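You operate a simulated robot arm through the tools that you are given. There is no shell and no other tool. Be economical: measure what you need, move in short steps, check, and stop when the job is done.

You run a simulated robot arm. Do the job below in one go: nothing can be reset, and whatever is moved stays where it is left.

## Task
Set the fan cabinet's five dials to 2, then switch the fan on.

Only the result counts: the job must be done as asked and must still hold three seconds after the hand-in. Knocking over, shifting, dropping, spilling or breaking anything else fails it.

## Robot
A 6-joint arm with a two-finger parallel gripper, fixed in place. Base frame: the origin is at the foot of the arm, x ahead of it, y to its left, z up. Lengths are in m, angles in degrees, forces in N, time in s.
With the tool pointing down near the work surface it reaches from about 0.34 to 0.88 m from the base axis. Its first joint turns from -115.0 to 115.0 degrees. Payload 3.43 kg.
The TCP is the grasp point between the finger pads, 0.034 m short of the fingertips. In the tool frame z runs along the fingers and y along their closing line. Largest opening 0.128 m; finger width 0.024, thickness 0.012; the body of the gripper, 0.048 by 0.13 m, starts 0.096 m behind the TCP.
Orientation is that of the tool frame in the base frame, as a unit quaternion [x, y, z, w]. With the fingers straight down and closing along the base's y, the tool's x points along the base's -x, its y along +y and its z along -z.

## Interface
- The arm moves only by the tool play_rows. Its arguments are lists of equal length, an entry for each row: "travel": the shift along the base's x, y, z in m, a list of three; "angular": the turn, a rotation vector about the base's x, y, z in degrees, a list of three. In form: {"travel": [[tx, ty, tz], ...], "angular": [[ax, ay, az], ...]}. A call has 1 to 10 rows; each row shifts and turns the commanded pose from where the row before left it. "hand" is the opening, from 0 (shut) to 1 (fully open), set as the call begins (left out, the last holds). A row lasts 0.2 s, in which the tool goes at most 0.05 m and 8.6 degrees; a call with a longer step from one row to the next is refused whole, and so is a gripper value outside its range. A pose out of reach is approached as far as the arm can. The call stops where the force on the tool passes 80 N (or 10 N more than at its start, if that is more) or the arm is blocked; 0.2 s more then pass. Each finger travels about 0.108 m/s and halts on what it meets, pressing with about 26 N; the grip force reading is that of the motor and also rises with nothing between the fingers. The clock runs only during rows and for 0.2 s after the last one: add rows that do not move to give the fingers time. It gives the time, the measured TCP pose, the force on the tool (base axes), the opening and the grip force at its end, in the units of the frame above (readings bear some noise), with the torque about the TCP (base axes, N m) and any sound that the robot's microphone picked up.
- Cameras (640 x 400 px; columns grow to the right, rows downward): "scene" is fixed at [0.3995, -0.5025, 1.4298]; the picture's right is [0.96, -0.29, 0.00], its down [-0.11, -0.37, -0.92] and it looks along [0.27, 0.88, -0.38] (base axes); focal length 356 px, centre (320, 200). "wrist" rides on the gripper at [0.076, -0.011, -0.16] in the tool frame; the picture's right is [0.15, 0.99, 0.00], its down [-0.88, 0.13, -0.46] and it looks along [-0.45, 0.07, 0.89] (tool axes); focal length 234 px, centre (320, 200). There is no depth. A picture from a camera that has moved, and an enlarged one, comes with that camera's place and axes in the base frame and with its lens.
- grab_frame(camera): a new picture of that camera. It takes no simulated time.
- lift_body(by): slides the trunk up (or, below 0, down) by that many m; the arm rides with it, the base frame stays. It gives what a move gives, with no picture.
- zoom(camera, box): a new picture of the part [left, top, right, bottom] of that camera's present view, enlarged. It takes no simulated time.
- hand_in(): hands the job in; it is judged then, once.

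Work in short steps. Places have to be worked out from the pictures, the camera data and where the tool is seen: move nearer, look again, correct. Check each grasp and each placing, and mend what went wrong. You have 120 turns and 68 pictures in all, those below and enlarged ones among them. Open the gripper and draw the arm clear of the work before you hand the job in, unless the task says otherwise; then end with one line.

The tools are called after ">>>" as name(argument=value, ...) on one line, values as JSON. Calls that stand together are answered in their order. play_rows: Moves the arm, as the interface text tells. Its arguments: {"type":"object","properties":{"travel":{"type":"array","items":{"type":"array","items":{"type":"number"}}},"angular":{"type":"array","items":{"type":"array","items":{"type":"number"}}},"hand":{"type":"number"}},"required":["travel","angular"]} The other tools are called the same way: lift_body (by) slides the trunk up or down; grab_frame (camera) takes a picture; zoom (camera, box) takes an enlarged picture of a part of a camera's view; hand_in () hands the job in.

At the start:

```text
time: 0.0
ee_pos: [0.3603, 0.2513, 1.0959]
tool_rot: [0.0, 1.0, 0.0, 0.0]
wrist_force: [-0.4, -0.4, 0.1]
wrist_torque: [0.02, -0.02, -0.01]
finger_gap: 0.1282
grasp_force: 0.0
trunk travel left (down, up): [-0.6, 0.19]
```

scene: 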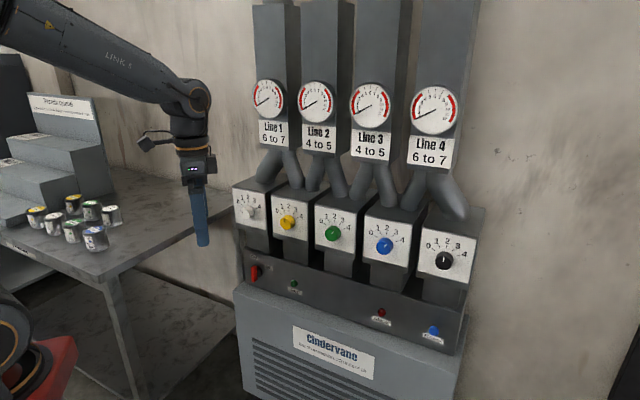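
wrist: 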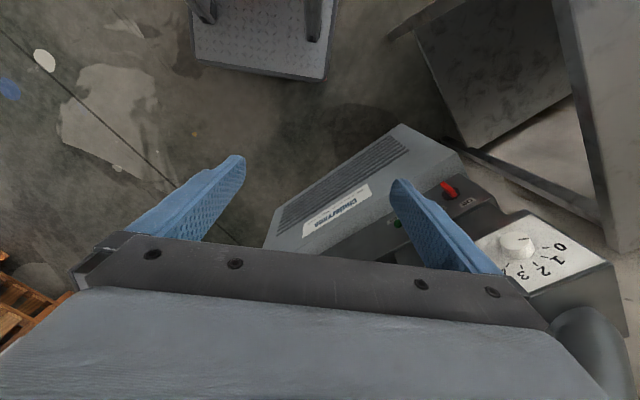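

The cabinet has five dials in a row and a front strip with a red lever and several buttons. I'll enlarge both before planning.

>>> zoom(camera="scene", box=[225, 170, 355, 251])

>>> zoom(camera="scene", box=[350, 190, 490, 278])

>>> zoom(camera="scene", box=[230, 245, 470, 395])

```text
4.92 times, centred on (290, 210) of scene
camera zoom: at [0.3995, -0.5025, 1.4298], right [0.96, -0.29, 0.0], down [-0.11, -0.37, -0.92], along [0.27, 0.88, -0.38], focal length 1755 px, centre (468, 148)
```

zoom: 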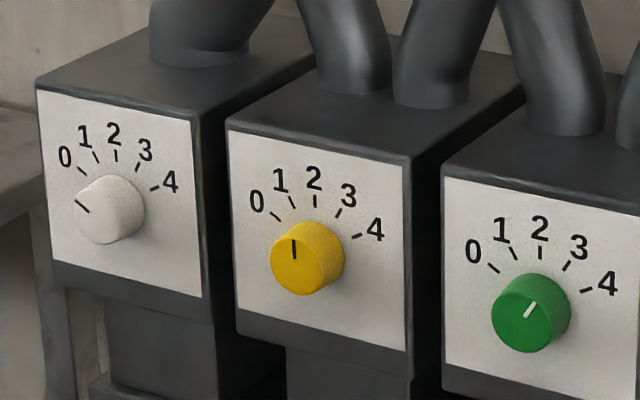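

```text
4.55 times, centred on (420, 234) of scene
camera zoom: at [0.3995, -0.5025, 1.4298], right [0.96, -0.29, 0.0], down [-0.11, -0.37, -0.92], along [0.27, 0.88, -0.38], focal length 1620 px, centre (-134, 46)
```

zoom: 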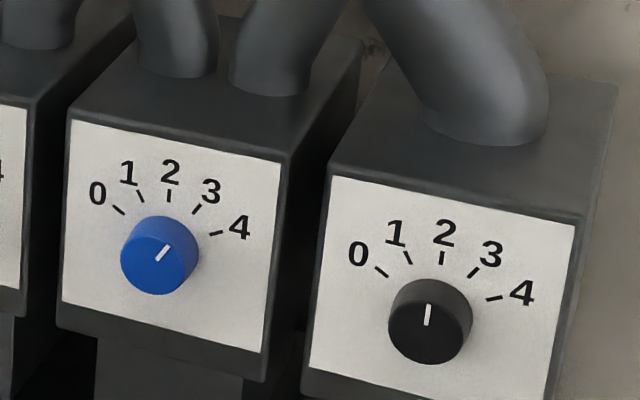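

```text
2.67 times, centred on (350, 320) of scene
camera zoom: at [0.3995, -0.5025, 1.4298], right [0.96, -0.29, 0.0], down [-0.11, -0.37, -0.92], along [0.27, 0.88, -0.38], focal length 950 px, centre (240, -120)
```

zoom: 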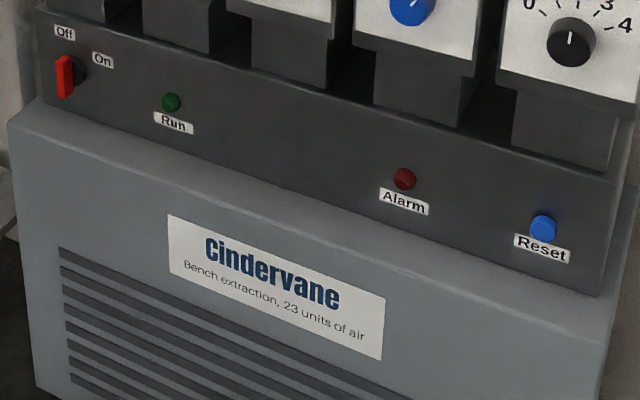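

From the two views I place the dials on a line from about (0.473, 0.595) for white to (0.922, 0.135) for black, at z≈0.946. They are 0.16 m apart and face the base at about 45°. The switch is near (0.49, 0.63, 0.68). I'll yaw the tool 45°, then start pitching it to horizontal while moving outward.

>>> play_rows(travel=[[0.02, 0.005, 0], [0.02, 0.005, 0], [0.02, 0.005, 0], [0.02, 0.005, 0], [0.02, 0.005, 0], [0.02, 0.005, 0]], angular=[[0, 0, 7.5], [0, 0, 7.5], [0, 0, 7.5], [0, 0, 7.5], [0, 0, 7.5], [0, 0, 7.5]])

>>> play_rows(travel=[[0, 0, -0.01], [0, 0, -0.01], [0, 0, -0.01], [0, 0, -0.01], [0, 0, -0.01], [0, 0, -0.01], [0, 0, -0.01], [0, 0, -0.01]], angular=[[5.785, -5.785, 0], [5.785, -5.785, 0], [5.785, -5.785, 0], [5.785, -5.785, 0], [5.785, -5.785, 0], [5.785, -5.785, 0], [5.785, -5.785, 0], [5.785, -5.785, 0]])

>>> play_rows(travel=[[0, 0, -0.01], [0, 0, -0.01], [0, 0, -0.01], [0, 0, 0]], angular=[[5.785, -5.785, 0], [5.785, -5.785, 0], [5.785, -5.785, 0], [0, 0, 0]])

>>> grab_frame(camera="wrist")

>>> grab_frame(camera="scene")

```text
time: 1.4
ee_pos: [0.4816, 0.2806, 1.0952]
tool_rot: [-0.383, 0.924, 0.0, 0.0]
wrist_force: [0.6, -0.1, -0.2]
wrist_torque: [-0.01, -0.02, -0.02]
finger_gap: 0.128
grasp_force: 0.2
trunk travel left (down, up): [-0.6, 0.19]
```

```text
time: 3.2
ee_pos: [0.4993, 0.2904, 1.0191]
tool_rot: [-0.325, 0.776, 0.208, 0.5]
wrist_force: [0.0, -0.8, 0.1]
wrist_torque: [0.05, 0.06, 0.04]
finger_gap: 0.1282
grasp_force: 0.0
out of reach, approached as far as the arm can: row 8
trunk travel left (down, up): [-0.6, 0.19]
```

```text
time: 4.2
ee_pos: [0.5448, 0.2838, 1.0464]
tool_rot: [-0.265, 0.659, 0.285, 0.643]
wrist_force: [0.6, -0.2, -0.4]
wrist_torque: [0.05, 0.02, 0.0]
finger_gap: 0.1281
grasp_force: 0.2
out of reach, approached as far as the arm can: row 1, 2, 3
trunk travel left (down, up): [-0.6, 0.19]
```

```text
62 pictures are left
camera wrist: at [0.4384, 0.1629, 0.9712], right [-0.71, 0.69, -0.11], down [-0.38, -0.25, 0.89], along [0.59, 0.68, 0.44], focal length 234 px, centre (320, 200)
```

wrist: 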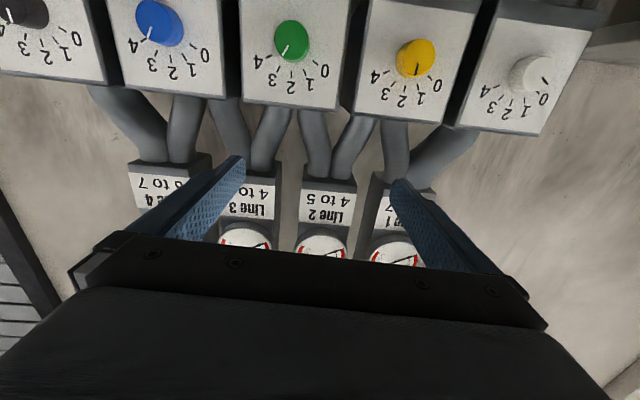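

```text
61 pictures are left
```

scene: 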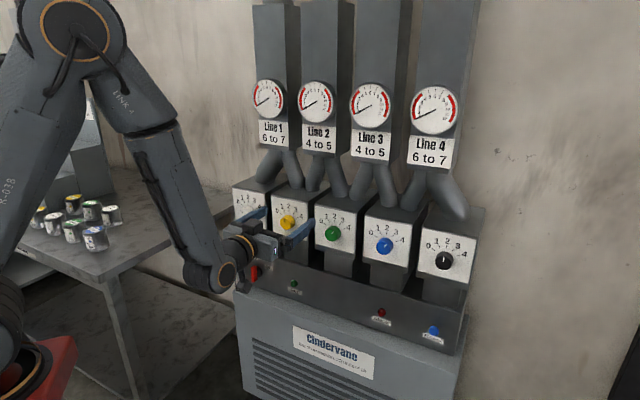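

The arm is too cramped for a level tool this high above its shoulder. I'll slide the trunk down so the forearm can lie flatter, then raise the tool again.

>>> lift_body(by=-0.15)

>>> play_rows(travel=[[0, 0, 0.03], [0, 0, 0.03], [0, 0, 0.03], [0, 0, 0.03], [0, 0, 0.0]], angular=[[0, 0, 0], [0, 0, 0], [0, 0, 0], [0, 0, 0], [0, 0, 0]])

```text
time: 6.0
ee_pos: [0.5859, 0.2834, 0.8955]
tool_rot: [-0.265, 0.66, 0.285, 0.643]
wrist_force: [-0.1, 0.1, -0.1]
wrist_torque: [-0.02, 0.02, 0.01]
finger_gap: 0.128
grasp_force: 0.1
trunk travel left (down, up): [-0.45, 0.34]
```

```text
time: 7.2
ee_pos: [0.5843, 0.2845, 1.0167]
tool_rot: [-0.266, 0.66, 0.285, 0.643]
wrist_force: [0.2, 0.4, -0.6]
wrist_torque: [-0.02, 0.0, -0.02]
finger_gap: 0.1279
grasp_force: 0.1
trunk travel left (down, up): [-0.45, 0.34]
```

The pose now holds. I'll level the orientation exactly, then look at the dials up close to read their pointers.

>>> play_rows(travel=[[-0.03, 0.03, -0.025], [-0.03, 0.03, -0.025], [0, 0, 0]], angular=[[-0.9, -1.86, -0.85], [0, 0, 0], [0, 0, 0]])

>>> grab_frame(camera="wrist")

>>> zoom(camera="wrist", box=[320, 0, 640, 200])

>>> zoom(camera="wrist", box=[0, 0, 320, 200])

```text
time: 8.0
ee_pos: [0.5415, 0.3403, 0.9742]
tool_rot: [-0.267, 0.657, 0.278, 0.648]
wrist_force: [-0.5, 0.0, -0.3]
wrist_torque: [0.0, 0.0, 0.04]
finger_gap: 0.1281
grasp_force: 0.1
out of reach, approached as far as the arm can: row 2
trunk travel left (down, up): [-0.45, 0.34]
```

```text
60 pictures are left
camera wrist: at [0.4361, 0.2197, 0.8986], right [-0.71, 0.7, -0.13], down [-0.4, -0.24, 0.88], along [0.59, 0.68, 0.45], focal length 234 px, centre (320, 200)
```

wrist: 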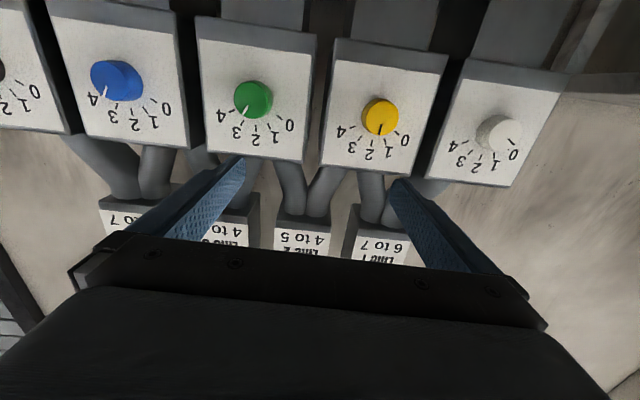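

```text
2.00 times, centred on (480, 100) of wrist
camera zoom: at [0.4361, 0.2197, 0.8986], right [-0.71, 0.7, -0.13], down [-0.4, -0.24, 0.88], along [0.59, 0.68, 0.45], focal length 468 px, centre (0, 400)
```

zoom: 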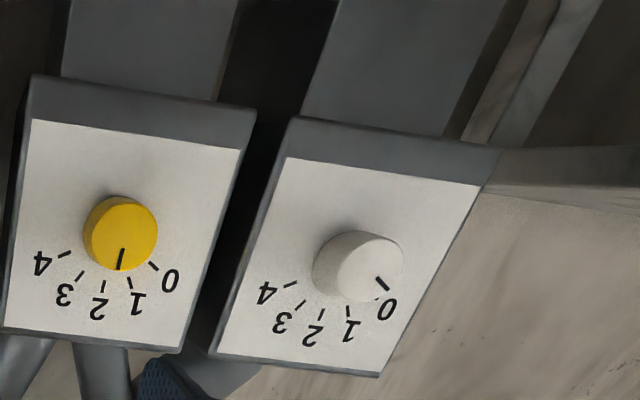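

```text
2.00 times, centred on (160, 100) of wrist
camera zoom: at [0.4361, 0.2197, 0.8986], right [-0.71, 0.7, -0.13], down [-0.4, -0.24, 0.88], along [0.59, 0.68, 0.45], focal length 468 px, centre (640, 400)
```

zoom: 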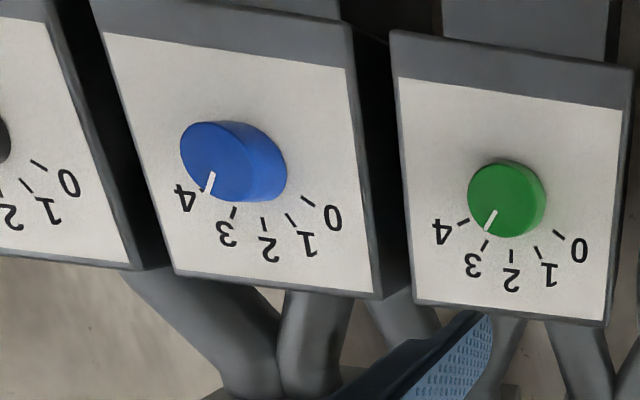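

Ticks are 30° apart. I read white at 0, yellow at about 2, green at 3 and blue at 3, and black looked like 2. The arm is still cramped, so I'll lower the trunk further and bring the tool back up in front of white.

>>> lift_body(by=-0.2)

>>> play_rows(travel=[[-0.01, 0.01, 0.04], [-0.01, 0.01, 0.04], [-0.02, 0.02, 0.04], [-0.02, 0.02, 0.04], [-0.02, 0.02, 0.02], [0, 0, 0]], angular=[[0, 0, 0], [0, 0, 0], [0, 0, 0], [0, 0, 0], [0, 0, 0], [0, 0, 0]])

```text
time: 10.1
ee_pos: [0.5963, 0.3395, 0.7752]
tool_rot: [-0.267, 0.657, 0.279, 0.648]
wrist_force: [0.5, -0.1, 0.3]
wrist_torque: [0.01, 0.03, -0.03]
finger_gap: 0.1282
grasp_force: 0.1
trunk travel left (down, up): [-0.25, 0.54]
```

```text
time: 11.5
ee_pos: [0.5588, 0.3656, 0.9647]
tool_rot: [-0.272, 0.656, 0.283, 0.645]
wrist_force: [-0.5, -0.4, -0.5]
wrist_torque: [-0.04, 0.0, 0.0]
finger_gap: 0.1278
grasp_force: 0.0
out of reach, approached as far as the arm can: row 2, 3, 4, 5
trunk travel left (down, up): [-0.25, 0.54]
```

The arm again stops short of the commanded pose. I'll look at its posture to see which limit it is hitting.

>>> grab_frame(camera="scene")

```text
57 pictures are left
```

scene: 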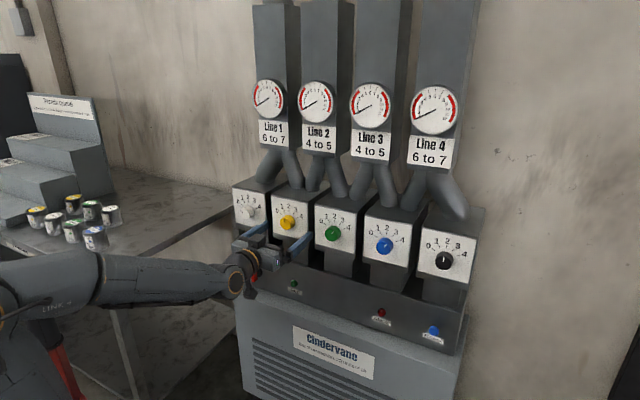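

The elbow seems to need a minimum radius that shrinks as the trunk rises. I'll lower the tool, raise the trunk by 0.25, and then go to white with a modest standoff.

>>> play_rows(travel=[[0.008, -0.01, -0.045], [0.008, -0.01, -0.045], [0, 0, -0.045], [0, 0, -0.045], [0, 0, 0]], angular=[[0, 0, 0], [0, 0, 0], [0, 0, 0], [0, 0, 0], [0, 0, 0]])

>>> lift_body(by=0.25)

```text
time: 12.7
ee_pos: [0.5907, 0.3428, 0.7909]
tool_rot: [-0.27, 0.655, 0.281, 0.647]
wrist_force: [0.5, -0.4, -1.5]
wrist_torque: [-0.02, -0.02, 0.01]
finger_gap: 0.128
grasp_force: 0.1
out of reach, approached as far as the arm can: row 3, 4
trunk travel left (down, up): [-0.25, 0.54]
```

```text
time: 15.3
ee_pos: [0.5919, 0.3408, 1.0354]
tool_rot: [-0.267, 0.656, 0.278, 0.648]
wrist_force: [0.1, 0.0, -0.4]
wrist_torque: [-0.01, -0.01, 0.01]
finger_gap: 0.1279
grasp_force: 0.0
trunk travel left (down, up): [-0.5, 0.29]
```

That pose is clean, so next I'll square the orientation and move in front of the green knob.

>>> play_rows(travel=[[0.022, -0.021, -0.03], [0.022, -0.02, -0.03], [0, 0, -0.029], [0, 0, 0]], angular=[[-0.57, -0.95, -0.37], [0, 0, 0], [0, 0, 0], [0, 0, 0]])

>>> grab_frame(camera="wrist")

>>> grab_frame(camera="scene")

```text
time: 16.3
ee_pos: [0.6389, 0.3028, 0.9465]
tool_rot: [-0.271, 0.654, 0.271, 0.653]
wrist_force: [0.3, -0.5, 0.2]
wrist_torque: [0.0, 0.03, -0.01]
finger_gap: 0.128
grasp_force: 0.1
trunk travel left (down, up): [-0.5, 0.29]
```

```text
56 pictures are left
camera wrist: at [0.5331, 0.182, 0.8694], right [-0.7, 0.7, -0.15], down [-0.42, -0.23, 0.88], along [0.58, 0.68, 0.45], focal length 234 px, centre (320, 200)
```

wrist: 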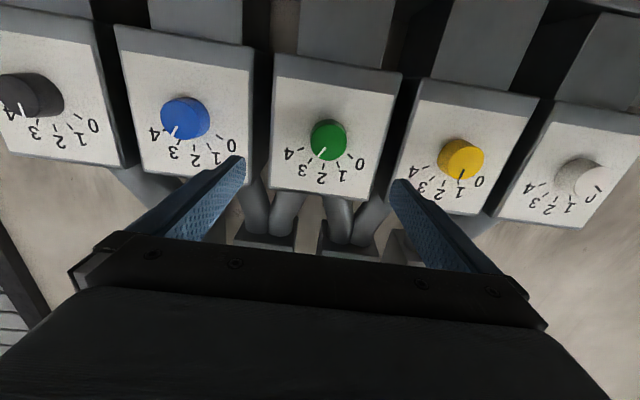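

```text
55 pictures are left
```

scene: 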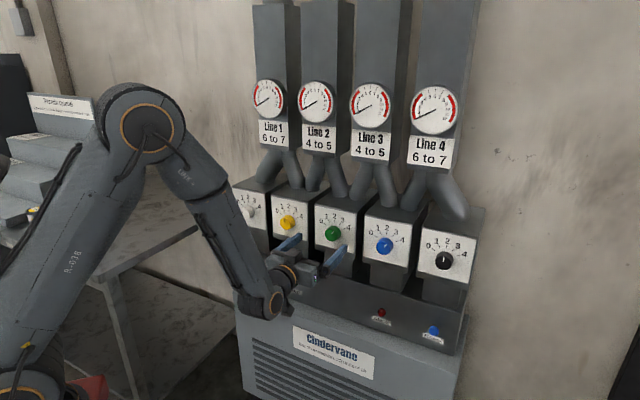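

The arm is comfortable here. Measured against the fingertips, the green knob's centre is about 0.019 lower than the TCP and 4 mm to the left. I'll centre on it, narrow the gripper, move halfway in and recheck.

>>> play_rows(travel=[[0.009, 0.012, -0.01], [0.012, 0.012, -0.009], [0.0, 0.0, 0], [0, 0, 0]], angular=[[0, 0, 0], [0, 0, 0], [0, 0, 0], [0, 0, 0]], hand=0.6)

>>> grab_frame(camera="wrist")

>>> zoom(camera="scene", box=[260, 190, 400, 278])

```text
time: 17.3
ee_pos: [0.6589, 0.3269, 0.927]
tool_rot: [-0.271, 0.653, 0.272, 0.653]
wrist_force: [0.2, 0.6, 0.1]
wrist_torque: [-0.02, 0.02, 0.01]
finger_gap: 0.0768
grasp_force: 0.1
trunk travel left (down, up): [-0.5, 0.29]
```

```text
54 pictures are left
camera wrist: at [0.553, 0.2059, 0.8499], right [-0.7, 0.7, -0.15], down [-0.41, -0.23, 0.88], along [0.58, 0.68, 0.45], focal length 234 px, centre (320, 200)
```

wrist: 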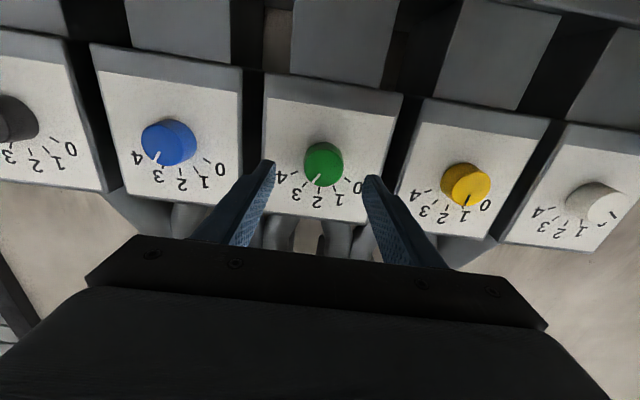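

```text
4.55 times, centred on (330, 234) of scene
camera zoom: at [0.3995, -0.5025, 1.4298], right [0.96, -0.29, 0.0], down [-0.11, -0.37, -0.92], along [0.27, 0.88, -0.38], focal length 1620 px, centre (274, 46)
```

zoom: 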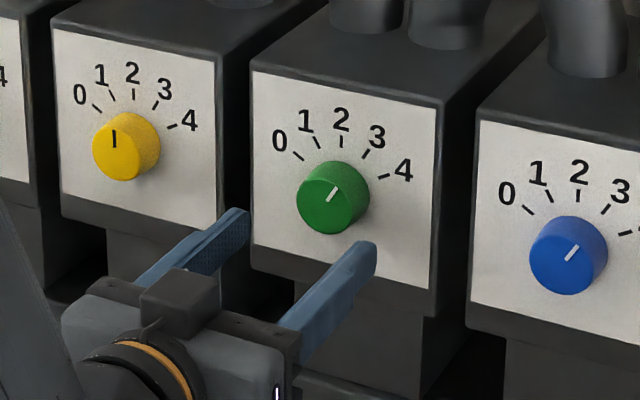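

I'll enlarge the wrist view to refine the centring.

>>> zoom(camera="wrist", box=[240, 120, 400, 220])

```text
4.00 times, centred on (320, 170) of wrist
camera zoom: at [0.553, 0.2059, 0.8499], right [-0.7, 0.7, -0.15], down [-0.41, -0.23, 0.88], along [0.58, 0.68, 0.45], focal length 937 px, centre (320, 320)
```

zoom: 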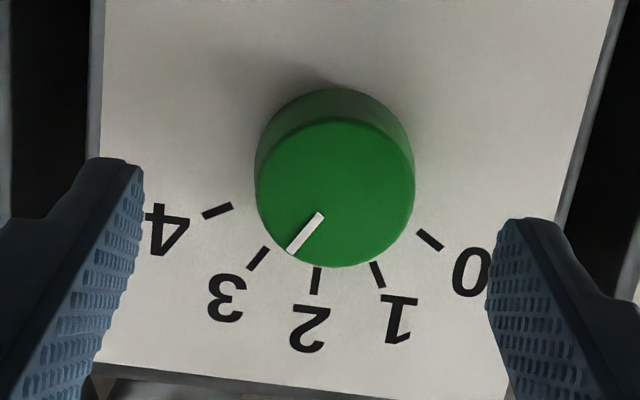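

The green knob is centred vertically and sits 3.5 mm to the left. It is about 40 mm across, with its face about 60 mm ahead. I'll move in 40 mm, stop, and close on it.

>>> play_rows(travel=[[0.0065, 0.0077, 0], [0.0065, 0.0077, 0], [0.0065, 0.0077, 0], [0.0065, 0.0077, 0], [0, 0, 0]], angular=[[0, 0, 0], [0, 0, 0], [0, 0, 0], [0, 0, 0], [0, 0, 0]])

>>> zoom(camera="wrist", box=[240, 120, 400, 220])

>>> zoom(camera="scene", box=[290, 210, 390, 272])

```text
time: 18.5
ee_pos: [0.6845, 0.3572, 0.9273]
tool_rot: [-0.271, 0.653, 0.271, 0.653]
wrist_force: [0.8, 0.5, 0.3]
wrist_torque: [0.01, 0.0, -0.02]
finger_gap: 0.0769
grasp_force: 0.0
trunk travel left (down, up): [-0.5, 0.29]
```

```text
4.00 times, centred on (320, 170) of wrist
camera zoom: at [0.5786, 0.2357, 0.8518], right [-0.7, 0.7, -0.15], down [-0.41, -0.23, 0.88], along [0.58, 0.68, 0.45], focal length 937 px, centre (320, 320)
```

zoom: 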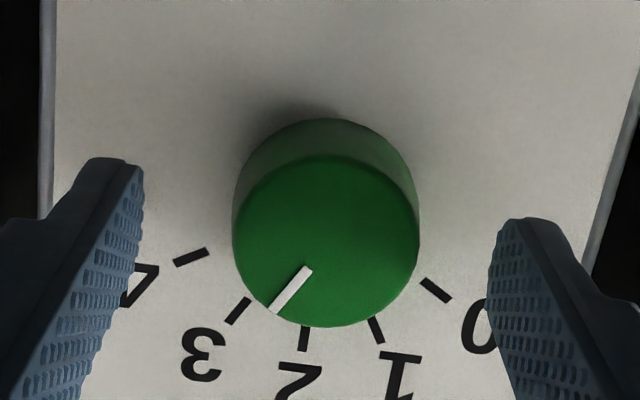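

```text
6.40 times, centred on (340, 241) of scene
camera zoom: at [0.3995, -0.5025, 1.4298], right [0.96, -0.29, 0.0], down [-0.11, -0.37, -0.92], along [0.27, 0.88, -0.38], focal length 2281 px, centre (192, -62)
```

zoom: 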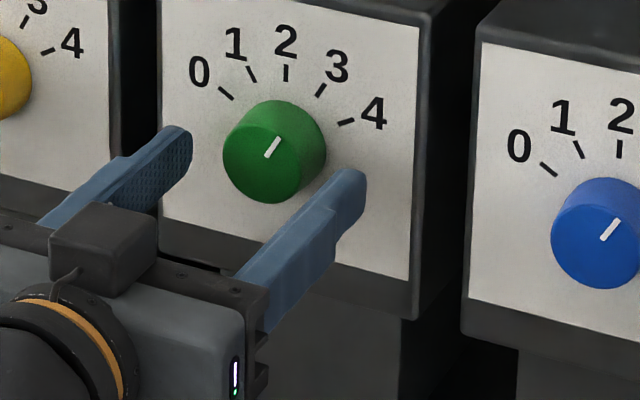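

Combining both views, the knob face is about 3 mm beyond the fingertips and about 4 mm above the TCP. I'll raise slightly, advance another 17 mm, and look.

>>> play_rows(travel=[[0.0017, 0.0043, 0.0045], [0.003, 0.003, 0], [0.003, 0.003, 0], [0.003, 0.003, 0], [0, 0, 0]], angular=[[0, 0, 0], [0, 0, 0], [0, 0, 0], [0, 0, 0], [0, 0, 0]])

>>> zoom(camera="wrist", box=[240, 120, 400, 220])

>>> zoom(camera="scene", box=[290, 210, 390, 272])

```text
time: 19.7
ee_pos: [0.6953, 0.3708, 0.9345]
tool_rot: [-0.27, 0.654, 0.27, 0.654]
wrist_force: [-0.1, 0.1, -1.3]
wrist_torque: [0.02, -0.01, 0.01]
finger_gap: 0.0766
grasp_force: 0.0
trunk travel left (down, up): [-0.5, 0.29]
```

```text
4.00 times, centred on (320, 170) of wrist
camera zoom: at [0.5904, 0.2495, 0.857], right [-0.7, 0.7, -0.15], down [-0.41, -0.23, 0.88], along [0.58, 0.68, 0.45], focal length 937 px, centre (320, 320)
```

zoom: 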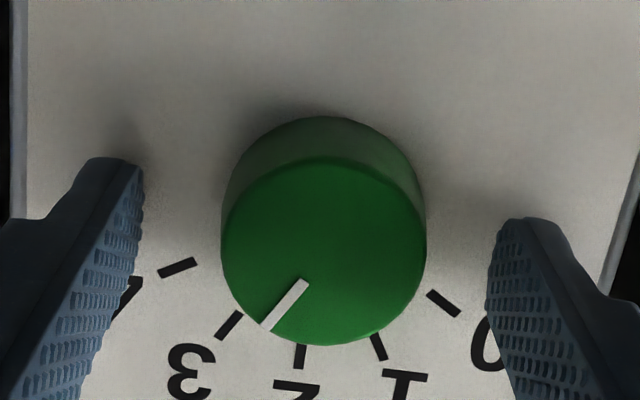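

```text
6.40 times, centred on (340, 241) of scene
camera zoom: at [0.3995, -0.5025, 1.4298], right [0.96, -0.29, 0.0], down [-0.11, -0.37, -0.92], along [0.27, 0.88, -0.38], focal length 2281 px, centre (192, -62)
```

zoom: 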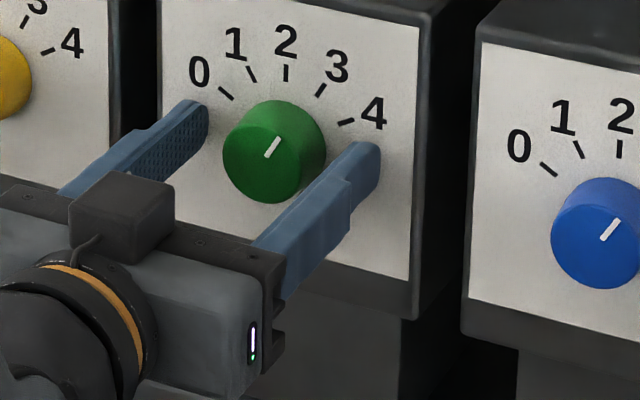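

The fingertips are past the knob face and their shadows fall close to the panel. I'll close on the knob.

>>> play_rows(travel=[[0, 0, 0], [0, 0, 0], [0, 0, 0]], angular=[[0, 0, 0], [0, 0, 0], [0, 0, 0]], hand=0.15)

>>> zoom(camera="wrist", box=[240, 120, 400, 220])

```text
time: 20.5
ee_pos: [0.6953, 0.3705, 0.933]
tool_rot: [-0.272, 0.653, 0.271, 0.653]
wrist_force: [-1.6, 1.3, 0.0]
wrist_torque: [0.03, 0.0, 0.14]
finger_gap: 0.0433
grasp_force: 44.7
trunk travel left (down, up): [-0.5, 0.29]
```

```text
4.00 times, centred on (320, 170) of wrist
camera zoom: at [0.5903, 0.2496, 0.857], right [-0.7, 0.7, -0.15], down [-0.41, -0.23, 0.88], along [0.58, 0.68, 0.45], focal length 937 px, centre (320, 320)
```

zoom: 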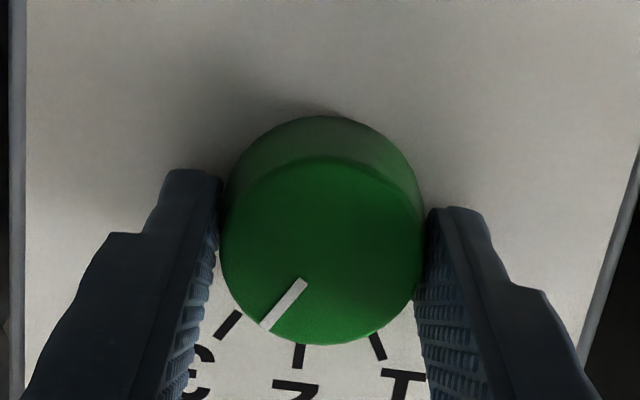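

Gripped, with the gap at 43 mm. I'll turn it 30° anticlockwise (viewed from the front), which is 3 to 2.

>>> play_rows(travel=[[0, 0, 0], [0, 0, 0], [0, 0, 0], [0, 0, 0], [0, 0, 0]], angular=[[-5.3, -5.3, 0], [-5.3, -5.3, 0], [-5.3, -5.3, 0], [-5.3, -5.3, 0], [0, 0, 0]])

>>> grab_frame(camera="wrist")

>>> zoom(camera="scene", box=[290, 210, 390, 272])

```text
time: 21.7
ee_pos: [0.6975, 0.371, 0.9366]
tool_rot: [-0.299, 0.647, 0.26, 0.651]
wrist_force: [-63.5, 23.6, -36.5]
wrist_torque: [-0.24, 0.85, 2.09]
finger_gap: 0.0437
grasp_force: 45.4
out of reach, approached as far as the arm can: row 1, 2, 3, 4
trunk travel left (down, up): [-0.5, 0.29]
```

```text
46 pictures are left
camera wrist: at [0.5973, 0.2438, 0.863], right [-0.71, 0.67, -0.2], down [-0.43, -0.2, 0.88], along [0.55, 0.71, 0.43], focal length 234 px, centre (320, 200)
```

wrist: 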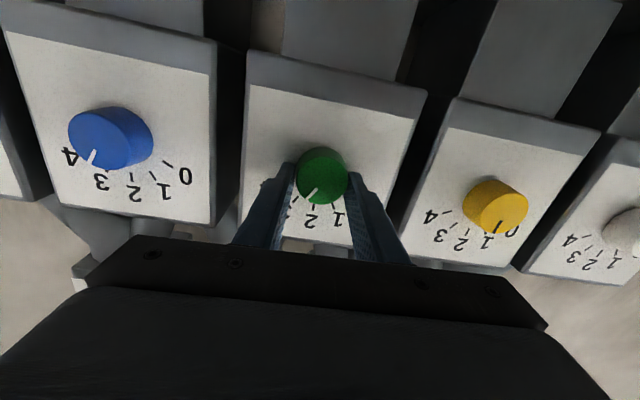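

```text
6.40 times, centred on (340, 241) of scene
camera zoom: at [0.3995, -0.5025, 1.4298], right [0.96, -0.29, 0.0], down [-0.11, -0.37, -0.92], along [0.27, 0.88, -0.38], focal length 2281 px, centre (192, -62)
```

zoom: 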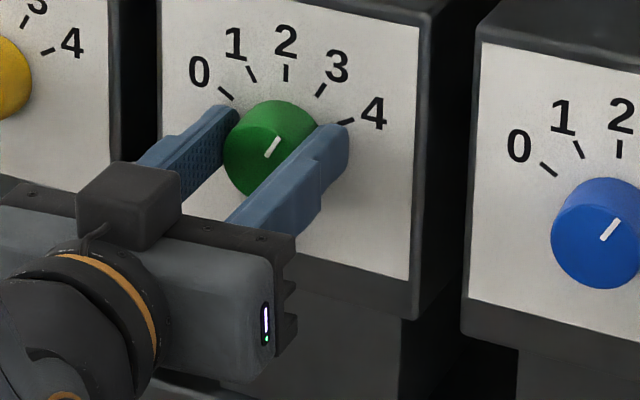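

The arm can't roll further that way, and the knob did not turn. I'll open the gripper to release the strain and read the pose.

>>> play_rows(travel=[[0, 0, 0], [0, 0, 0]], angular=[[0, 0, 0], [0, 0, 0]], hand=0.7)

```text
time: 22.3
ee_pos: [0.7064, 0.3625, 0.9463]
tool_rot: [-0.288, 0.644, 0.257, 0.66]
wrist_force: [-6.7, -23.3, 14.0]
wrist_torque: [-0.38, -0.83, -1.47]
finger_gap: 0.096
grasp_force: 6.3
trunk travel left (down, up): [-0.5, 0.29]
```

The tool is still pressing lightly on something, so I'll back straight out along the panel normal.

>>> play_rows(travel=[[-0.015, -0.012, -0.003], [-0.015, -0.012, -0.003], [-0.015, -0.015, 0], [0, 0, 0]], angular=[[0, 0, 0], [0, 0, 0], [0, 0, 0], [0, 0, 0]])

>>> grab_frame(camera="scene")

```text
time: 23.3
ee_pos: [0.6678, 0.3227, 0.944]
tool_rot: [-0.291, 0.648, 0.263, 0.653]
wrist_force: [0.6, 0.3, -0.1]
wrist_torque: [-0.03, 0.02, 0.01]
finger_gap: 0.0897
grasp_force: 0.0
out of reach, approached as far as the arm can: row 2, 3
trunk travel left (down, up): [-0.5, 0.29]
```

```text
44 pictures are left
```

scene: 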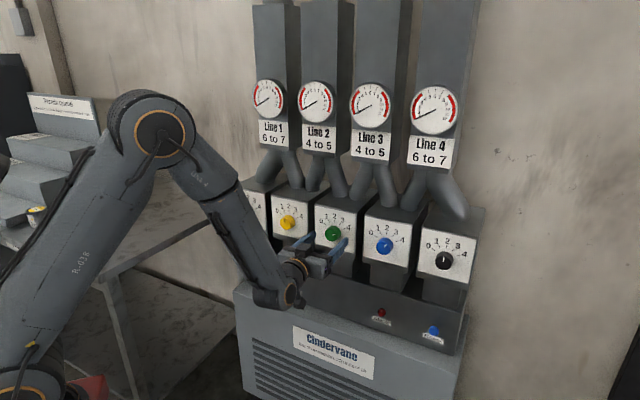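

All clear. Next I'll try rolling the other way in free air to find the usable range.

>>> play_rows(travel=[[-0.01, -0.01, -0.005], [0, 0, 0], [0, 0, 0], [0, 0, 0], [0, 0, 0], [0, 0, 0], [0, 0, 0]], angular=[[5.3, 5.3, 0], [5.3, 5.3, 0], [5.3, 5.3, 0], [5.3, 5.3, 0], [5.3, 5.3, 0], [5.3, 5.3, 0], [0, 0, 0]])

```text
time: 24.9
ee_pos: [0.6579, 0.3141, 0.9372]
tool_rot: [-0.022, 0.705, 0.492, 0.511]
wrist_force: [-0.6, 1.4, 0.6]
wrist_torque: [-0.01, 0.0, -0.02]
finger_gap: 0.0897
grasp_force: 0.0
trunk travel left (down, up): [-0.5, 0.29]
```

Rolling clockwise works freely. I'll square up at 45° roll, line up with green's axis using the pose from that grip, and look before moving in.

>>> play_rows(travel=[[-0.0047, 0.0048, -0.002], [-0.0047, 0.0048, -0.002], [0.01, 0.01, 0], [0.01, 0.01, 0], [0, 0, 0]], angular=[[1.79, 2.27, -0.7], [0, 0, 0], [0, 0, 0], [0, 0, 0], [0, 0, 0]], hand=0.6)

>>> zoom(camera="wrist", box=[200, 100, 440, 250])

```text
time: 26.1
ee_pos: [0.6672, 0.342, 0.9335]
tool_rot: [0.0, 0.707, 0.5, 0.5]
wrist_force: [-0.6, 0.8, -0.5]
wrist_torque: [0.01, 0.02, -0.01]
finger_gap: 0.0768
grasp_force: 0.0
trunk travel left (down, up): [-0.5, 0.29]
```

```text
2.67 times, centred on (320, 175) of wrist
camera zoom: at [0.522, 0.2627, 0.8719], right [-0.57, 0.57, 0.6], down [0.05, -0.7, 0.72], along [0.82, 0.44, 0.36], focal length 624 px, centre (320, 267)
```

zoom: 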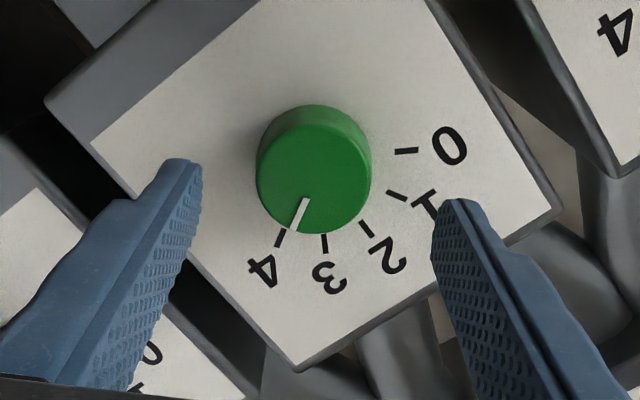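

The pointer may have moved during that strained release, so I'll check it from the scene camera.

>>> zoom(camera="scene", box=[270, 195, 420, 289])

```text
4.26 times, centred on (345, 242) of scene
camera zoom: at [0.3995, -0.5025, 1.4298], right [0.96, -0.29, 0.0], down [-0.11, -0.37, -0.92], along [0.27, 0.88, -0.38], focal length 1517 px, centre (214, 21)
```

zoom: 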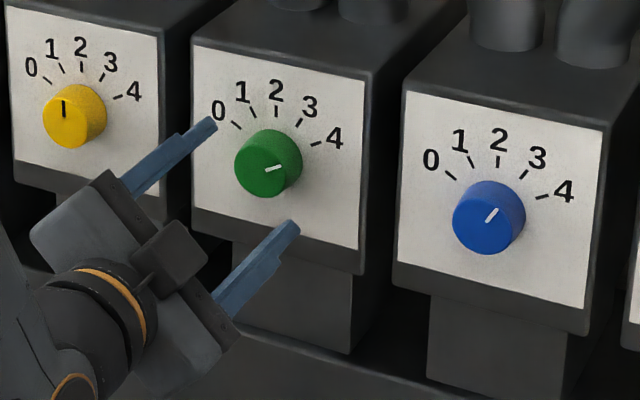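

Green is now at 4, so it needs 60° anticlockwise. I'll pre-roll the hand to about 72°, move in to the earlier grip point and close.

>>> play_rows(travel=[[0, 0, 0], [0, 0, 0], [0, 0, 0], [0, 0, 0], [0.007, 0.007, 0], [0.007, 0.007, 0], [0.007, 0.007, 0], [0.007, 0.007, 0], [0, 0, 0]], angular=[[4.77, 4.77, 0], [4.77, 4.77, 0], [4.77, 4.77, 0], [4.77, 4.77, 0], [0, 0, 0], [0, 0, 0], [0, 0, 0], [0, 0, 0], [0, 0, 0]])

>>> play_rows(travel=[[0, 0, 0], [0, 0, 0], [0, 0, 0]], angular=[[0, 0, 0], [0, 0, 0], [0, 0, 0]], hand=0.15)

```text
time: 28.1
ee_pos: [0.6959, 0.3689, 0.933]
tool_rot: [0.165, 0.688, 0.602, 0.37]
wrist_force: [0.0, 0.3, 0.3]
wrist_torque: [-0.01, 0.02, -0.03]
finger_gap: 0.0768
grasp_force: 0.1
trunk travel left (down, up): [-0.5, 0.29]
```

```text
time: 28.9
ee_pos: [0.6942, 0.3692, 0.9315]
tool_rot: [0.167, 0.689, 0.601, 0.368]
wrist_force: [4.4, -3.1, -19.5]
wrist_torque: [-0.6, 0.45, -0.43]
finger_gap: 0.0432
grasp_force: 45.1
trunk travel left (down, up): [-0.5, 0.29]
```

Gripped, but there is a 20 N downward pull, so the knob sits slightly lower than my TCP. I'll shift down 2 mm and turn 60° anticlockwise.

>>> play_rows(travel=[[0, 0, -0.002], [0, 0, 0], [0, 0, 0], [0, 0, 0], [0, 0, 0], [0, 0, 0], [0, 0, 0], [0, 0, 0], [0, 0, 0], [0, 0, 0]], angular=[[0, 0, 0], [-5.3, -5.3, 0], [-5.3, -5.3, 0], [-5.3, -5.3, 0], [-5.3, -5.3, 0], [-5.3, -5.3, 0], [-5.3, -5.3, 0], [-5.3, -5.3, 0], [-5.3, -5.3, 0], [0, 0, 0]])

>>> zoom(camera="wrist", box=[200, 100, 440, 250])

>>> zoom(camera="scene", box=[270, 195, 420, 289])

```text
time: 31.1
ee_pos: [0.6953, 0.3685, 0.9309]
tool_rot: [-0.2, 0.679, 0.336, 0.621]
wrist_force: [-2.9, -21.7, -22.6]
wrist_torque: [-0.18, 0.08, -0.42]
finger_gap: 0.0432
grasp_force: 45.0
trunk travel left (down, up): [-0.5, 0.29]
```

```text
2.67 times, centred on (320, 175) of wrist
camera zoom: at [0.5783, 0.2607, 0.8547], right [-0.7, 0.71, 0.06], down [-0.28, -0.36, 0.89], along [0.65, 0.61, 0.45], focal length 624 px, centre (320, 267)
```

zoom: 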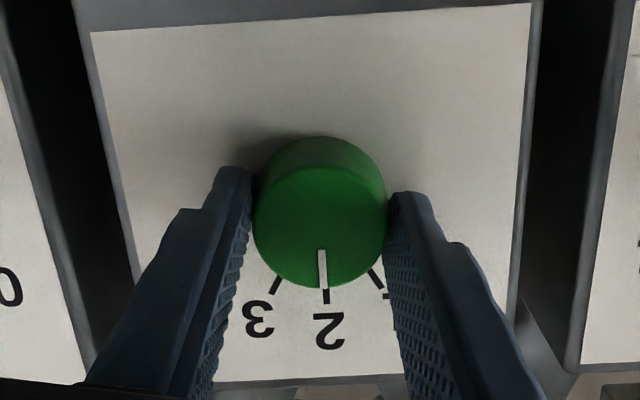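

```text
4.26 times, centred on (345, 242) of scene
camera zoom: at [0.3995, -0.5025, 1.4298], right [0.96, -0.29, 0.0], down [-0.11, -0.37, -0.92], along [0.27, 0.88, -0.38], focal length 1517 px, centre (214, 21)
```

zoom: 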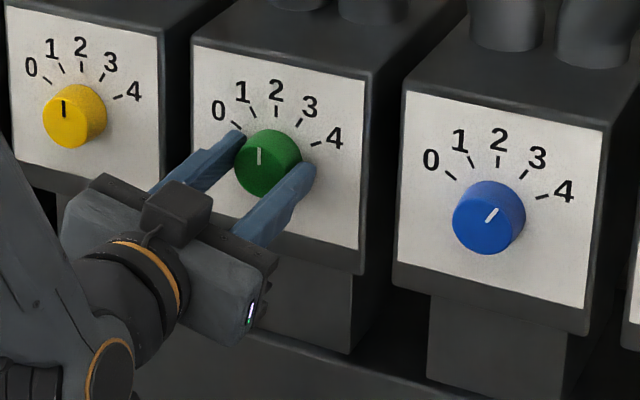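

Green now points at 2. I'll release gently and back out.

>>> play_rows(travel=[[0, 0, 0], [0, 0, 0], [-0.01, -0.01, 0], [-0.012, -0.012, 0], [-0.012, -0.012, 0], [-0.012, -0.012, 0], [0, 0, 0]], angular=[[0, 0, 0], [0, 0, 0], [0, 0, 0], [0, 0, 0], [0, 0, 0], [0, 0, 0], [0, 0, 0]], hand=0.6)

>>> grab_frame(camera="wrist")

```text
time: 32.7
ee_pos: [0.6506, 0.3227, 0.9324]
tool_rot: [-0.201, 0.678, 0.337, 0.622]
wrist_force: [-0.2, -0.1, 0.4]
wrist_torque: [0.0, 0.01, -0.02]
finger_gap: 0.077
grasp_force: 0.1
trunk travel left (down, up): [-0.5, 0.29]
```

```text
39 pictures are left
camera wrist: at [0.5334, 0.2128, 0.8547], right [-0.7, 0.71, 0.06], down [-0.28, -0.36, 0.89], along [0.65, 0.61, 0.45], focal length 234 px, centre (320, 200)
```

wrist: 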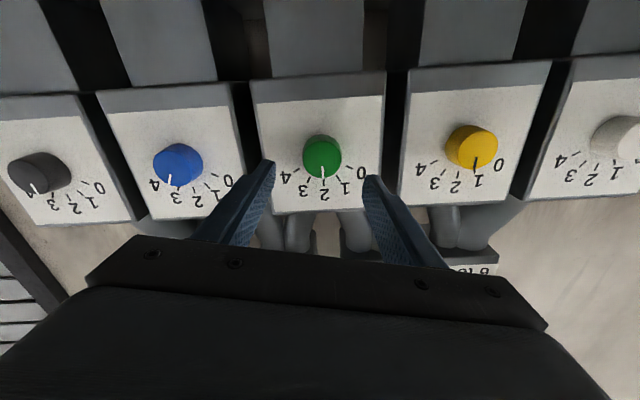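

Green holds at 2 after release. I'll move 0.165 m along the panel to blue while rolling back to about 48°.

>>> play_rows(travel=[[0.0232, -0.0234, -0.0005], [0.0232, -0.0234, -0.0005], [0.0232, -0.0234, -0.0005], [0.0232, -0.0234, -0.0005], [0.0232, -0.0234, 0], [0, 0, 0]], angular=[[5.09, 5.09, 0], [5.09, 5.09, 0], [5.09, 5.09, 0], [5.09, 5.09, 0], [5.09, 5.09, 0], [0, 0, 0]])

>>> grab_frame(camera="wrist")

```text
time: 34.1
ee_pos: [0.7661, 0.2048, 0.9281]
tool_rot: [0.02, 0.707, 0.513, 0.486]
wrist_force: [0.2, -0.3, 0.2]
wrist_torque: [0.01, -0.03, 0.01]
finger_gap: 0.0771
grasp_force: 0.0
trunk travel left (down, up): [-0.5, 0.29]
```

```text
38 pictures are left
camera wrist: at [0.6184, 0.1273, 0.8696], right [-0.54, 0.55, 0.64], down [0.08, -0.72, 0.69], along [0.84, 0.42, 0.35], focal length 234 px, centre (320, 200)
```

wrist: 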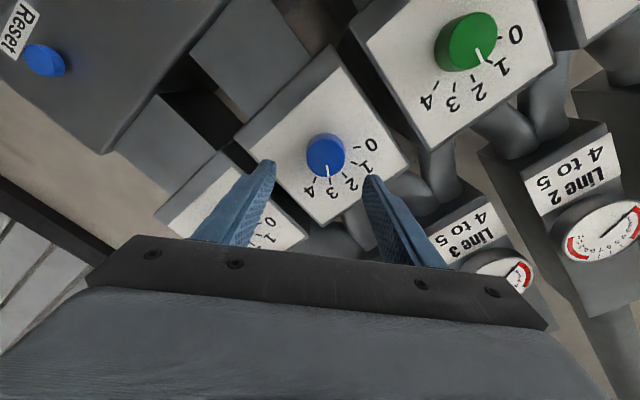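

Blue is centred to within a few millimetres. I'll trim and go in to the same depth as green, then close.

>>> play_rows(travel=[[0.0076, 0.0112, 0.002], [0.0094, 0.0094, 0], [0.0094, 0.0094, 0], [0.0094, 0.0094, 0], [0, 0, 0]], angular=[[0, 0, 0], [0, 0, 0], [0, 0, 0], [0, 0, 0], [0, 0, 0]])

>>> zoom(camera="wrist", box=[200, 100, 440, 250])

```text
time: 35.3
ee_pos: [0.8021, 0.2466, 0.9328]
tool_rot: [0.019, 0.708, 0.512, 0.486]
wrist_force: [0.4, -0.2, 0.2]
wrist_torque: [0.01, -0.02, -0.03]
finger_gap: 0.0766
grasp_force: 0.1
trunk travel left (down, up): [-0.5, 0.29]
```

```text
2.67 times, centred on (320, 175) of wrist
camera zoom: at [0.6542, 0.1686, 0.8723], right [-0.54, 0.55, 0.64], down [0.08, -0.72, 0.69], along [0.84, 0.42, 0.35], focal length 624 px, centre (320, 267)
```

zoom: 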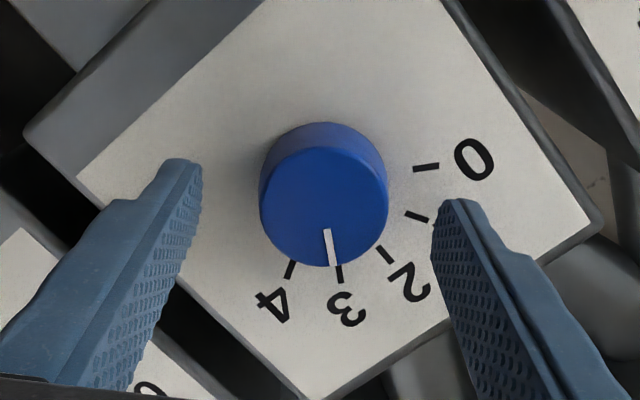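

Blue clearly reads 3 and is centred. I'll advance the last 11 mm and close.

>>> play_rows(travel=[[0.004, 0.004, -0.001], [0.004, 0.004, -0.001], [0, 0, 0]], angular=[[0, 0, 0], [0, 0, 0], [0, 0, 0]])

>>> play_rows(travel=[[0, 0, 0], [0, 0, 0], [0, 0, 0]], angular=[[0, 0, 0], [0, 0, 0], [0, 0, 0]], hand=0.15)

```text
time: 36.1
ee_pos: [0.8091, 0.2541, 0.931]
tool_rot: [0.019, 0.708, 0.512, 0.486]
wrist_force: [-1.8, 0.2, -0.2]
wrist_torque: [-0.04, 0.01, 0.0]
finger_gap: 0.0768
grasp_force: 0.0
trunk travel left (down, up): [-0.5, 0.29]
```

```text
time: 36.9
ee_pos: [0.8085, 0.2538, 0.9314]
tool_rot: [0.018, 0.707, 0.513, 0.487]
wrist_force: [-5.2, 3.8, 7.9]
wrist_torque: [0.17, -0.19, 0.38]
finger_gap: 0.0433
grasp_force: 44.4
trunk travel left (down, up): [-0.5, 0.29]
```

Good grip with small forces. I'll turn 30° anticlockwise, 3 to 2.

>>> play_rows(travel=[[0, 0, 0], [0, 0, 0], [0, 0, 0], [0, 0, 0], [0, 0, 0]], angular=[[-5.3, -5.3, 0], [-5.3, -5.3, 0], [-5.3, -5.3, 0], [-5.3, -5.3, 0], [0, 0, 0]])

>>> zoom(camera="wrist", box=[200, 100, 440, 250])

```text
time: 38.1
ee_pos: [0.808, 0.2562, 0.9315]
tool_rot: [-0.167, 0.686, 0.369, 0.604]
wrist_force: [0.5, 13.7, 21.0]
wrist_torque: [0.5, -0.47, 0.31]
finger_gap: 0.0433
grasp_force: 45.0
trunk travel left (down, up): [-0.5, 0.29]
```

```text
2.67 times, centred on (320, 175) of wrist
camera zoom: at [0.6866, 0.1526, 0.8553], right [-0.7, 0.7, 0.16], down [-0.22, -0.43, 0.88], along [0.68, 0.58, 0.45], focal length 624 px, centre (320, 267)
```

zoom: 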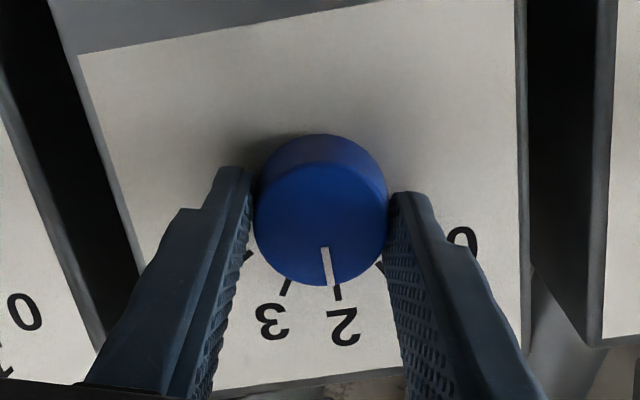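

Blue now points at 2. I'll release and back out.

>>> play_rows(travel=[[0, 0, 0], [0, 0, 0], [-0.01, -0.01, 0], [-0.012, -0.012, 0], [-0.012, -0.012, 0], [-0.012, -0.012, 0], [0, 0, 0]], angular=[[0, 0, 0], [0, 0, 0], [0, 0, 0], [0, 0, 0], [0, 0, 0], [0, 0, 0], [0, 0, 0]], hand=0.6)

>>> grab_frame(camera="scene")

>>> zoom(camera="wrist", box=[0, 50, 400, 300])

```text
time: 39.7
ee_pos: [0.7631, 0.2087, 0.9289]
tool_rot: [-0.164, 0.688, 0.369, 0.603]
wrist_force: [0.5, -0.2, -0.9]
wrist_torque: [-0.01, -0.03, 0.01]
finger_gap: 0.077
grasp_force: 0.0
trunk travel left (down, up): [-0.5, 0.29]
```

```text
35 pictures are left
```

scene: 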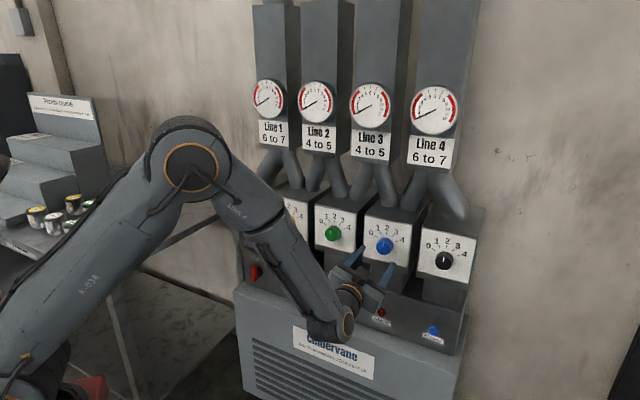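

```text
1.60 times, centred on (200, 175) of wrist
camera zoom: at [0.6406, 0.1061, 0.8537], right [-0.7, 0.7, 0.17], down [-0.22, -0.43, 0.88], along [0.68, 0.57, 0.45], focal length 375 px, centre (512, 240)
```

zoom: 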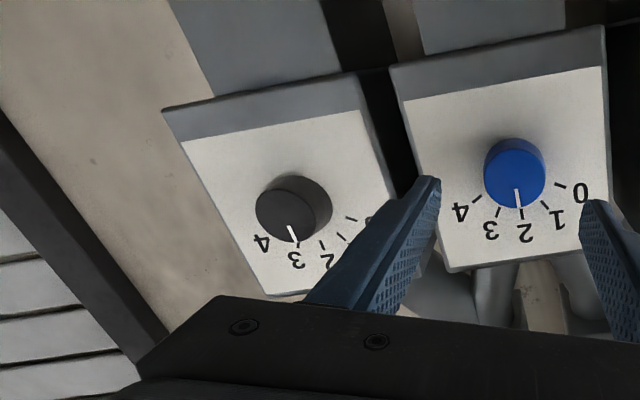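

I'll check black and blue closely from the scene camera.

>>> zoom(camera="scene", box=[360, 210, 480, 285])

```text
5.33 times, centred on (420, 248) of scene
camera zoom: at [0.3995, -0.5025, 1.4298], right [0.96, -0.29, 0.0], down [-0.11, -0.37, -0.92], along [0.27, 0.88, -0.38], focal length 1901 px, centre (-213, -53)
```

zoom: 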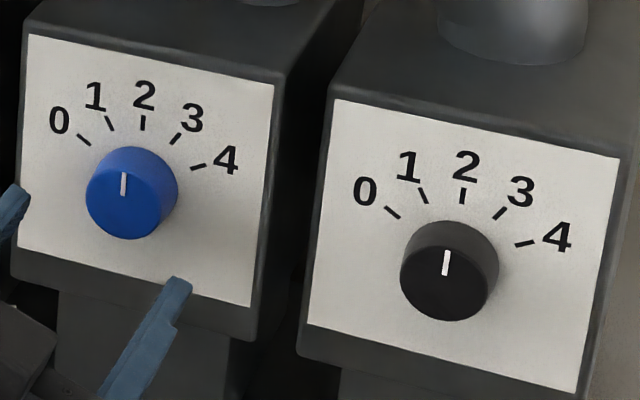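

Black reads 2 and blue reads 2. Now I'll traverse along the panel to white, which needs 60° clockwise.

>>> play_rows(travel=[[-0.029, 0.029, 0], [-0.029, 0.029, 0], [-0.029, 0.029, 0], [-0.029, 0.029, 0], [-0.029, 0.029, 0], [-0.029, 0.029, 0], [0, 0, 0]], angular=[[0, 0, 0], [0, 0, 0], [0, 0, 0], [0, 0, 0], [0, 0, 0], [0, 0, 0], [0, 0, 0]])

>>> play_rows(travel=[[-0.029, 0.029, 0], [-0.029, 0.029, 0], [-0.029, 0.029, 0], [-0.029, 0.029, 0], [-0.029, 0.029, 0], [-0.029, 0.029, 0], [0, 0, 0]], angular=[[0, 0, 0], [0, 0, 0], [0, 0, 0], [0, 0, 0], [0, 0, 0], [0, 0, 0], [0, 0, 0]])

>>> grab_frame(camera="wrist")

```text
time: 41.3
ee_pos: [0.5932, 0.3745, 0.9294]
tool_rot: [-0.169, 0.687, 0.373, 0.601]
wrist_force: [1.1, -0.1, 0.8]
wrist_torque: [-0.03, -0.02, 0.02]
finger_gap: 0.0766
grasp_force: 0.0
out of reach, approached as far as the arm can: row 6
trunk travel left (down, up): [-0.5, 0.29]
```

```text
time: 42.9
ee_pos: [0.5468, 0.3595, 0.9452]
tool_rot: [-0.175, 0.686, 0.377, 0.597]
wrist_force: [-0.6, 0.4, 0.2]
wrist_torque: [0.01, 0.0, 0.0]
finger_gap: 0.0767
grasp_force: 0.1
out of reach, approached as far as the arm can: row 1, 2, 3, 4, 5, 6
trunk travel left (down, up): [-0.5, 0.29]
```

```text
32 pictures are left
camera wrist: at [0.4275, 0.2525, 0.8679], right [-0.72, 0.68, 0.17], down [-0.2, -0.43, 0.88], along [0.67, 0.6, 0.45], focal length 234 px, centre (320, 200)
```

wrist: 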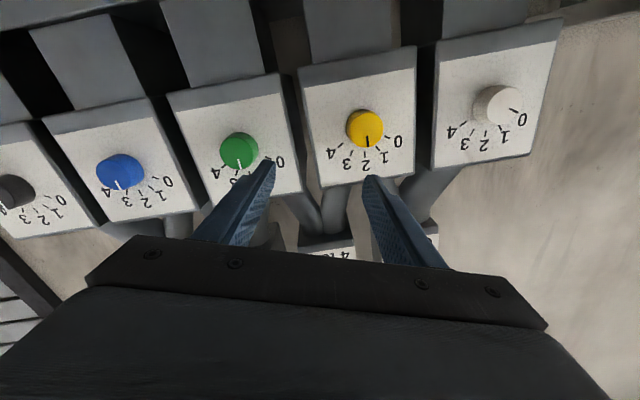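

The arm stops short of white in this hand roll. I'll roll the hand further clockwise in free air to see whether that frees the leftward motion.

>>> play_rows(travel=[[0, 0, 0], [0, 0, 0], [0, 0, 0], [0, 0, 0], [0, 0, 0], [0, 0, 0], [0, 0, 0], [0, 0, 0]], angular=[[6, 6, 0], [6, 6, 0], [6, 6, 0], [6, 6, 0], [6, 6, 0], [6, 6, 0], [0, 0, 0], [0, 0, 0]])

```text
time: 44.7
ee_pos: [0.5573, 0.3494, 0.9433]
tool_rot: [0.146, 0.692, 0.594, 0.383]
wrist_force: [0.0, -0.2, 0.0]
wrist_torque: [0.01, 0.02, -0.01]
finger_gap: 0.0768
grasp_force: 0.0
out of reach, approached as far as the arm can: row 1
trunk travel left (down, up): [-0.5, 0.29]
```

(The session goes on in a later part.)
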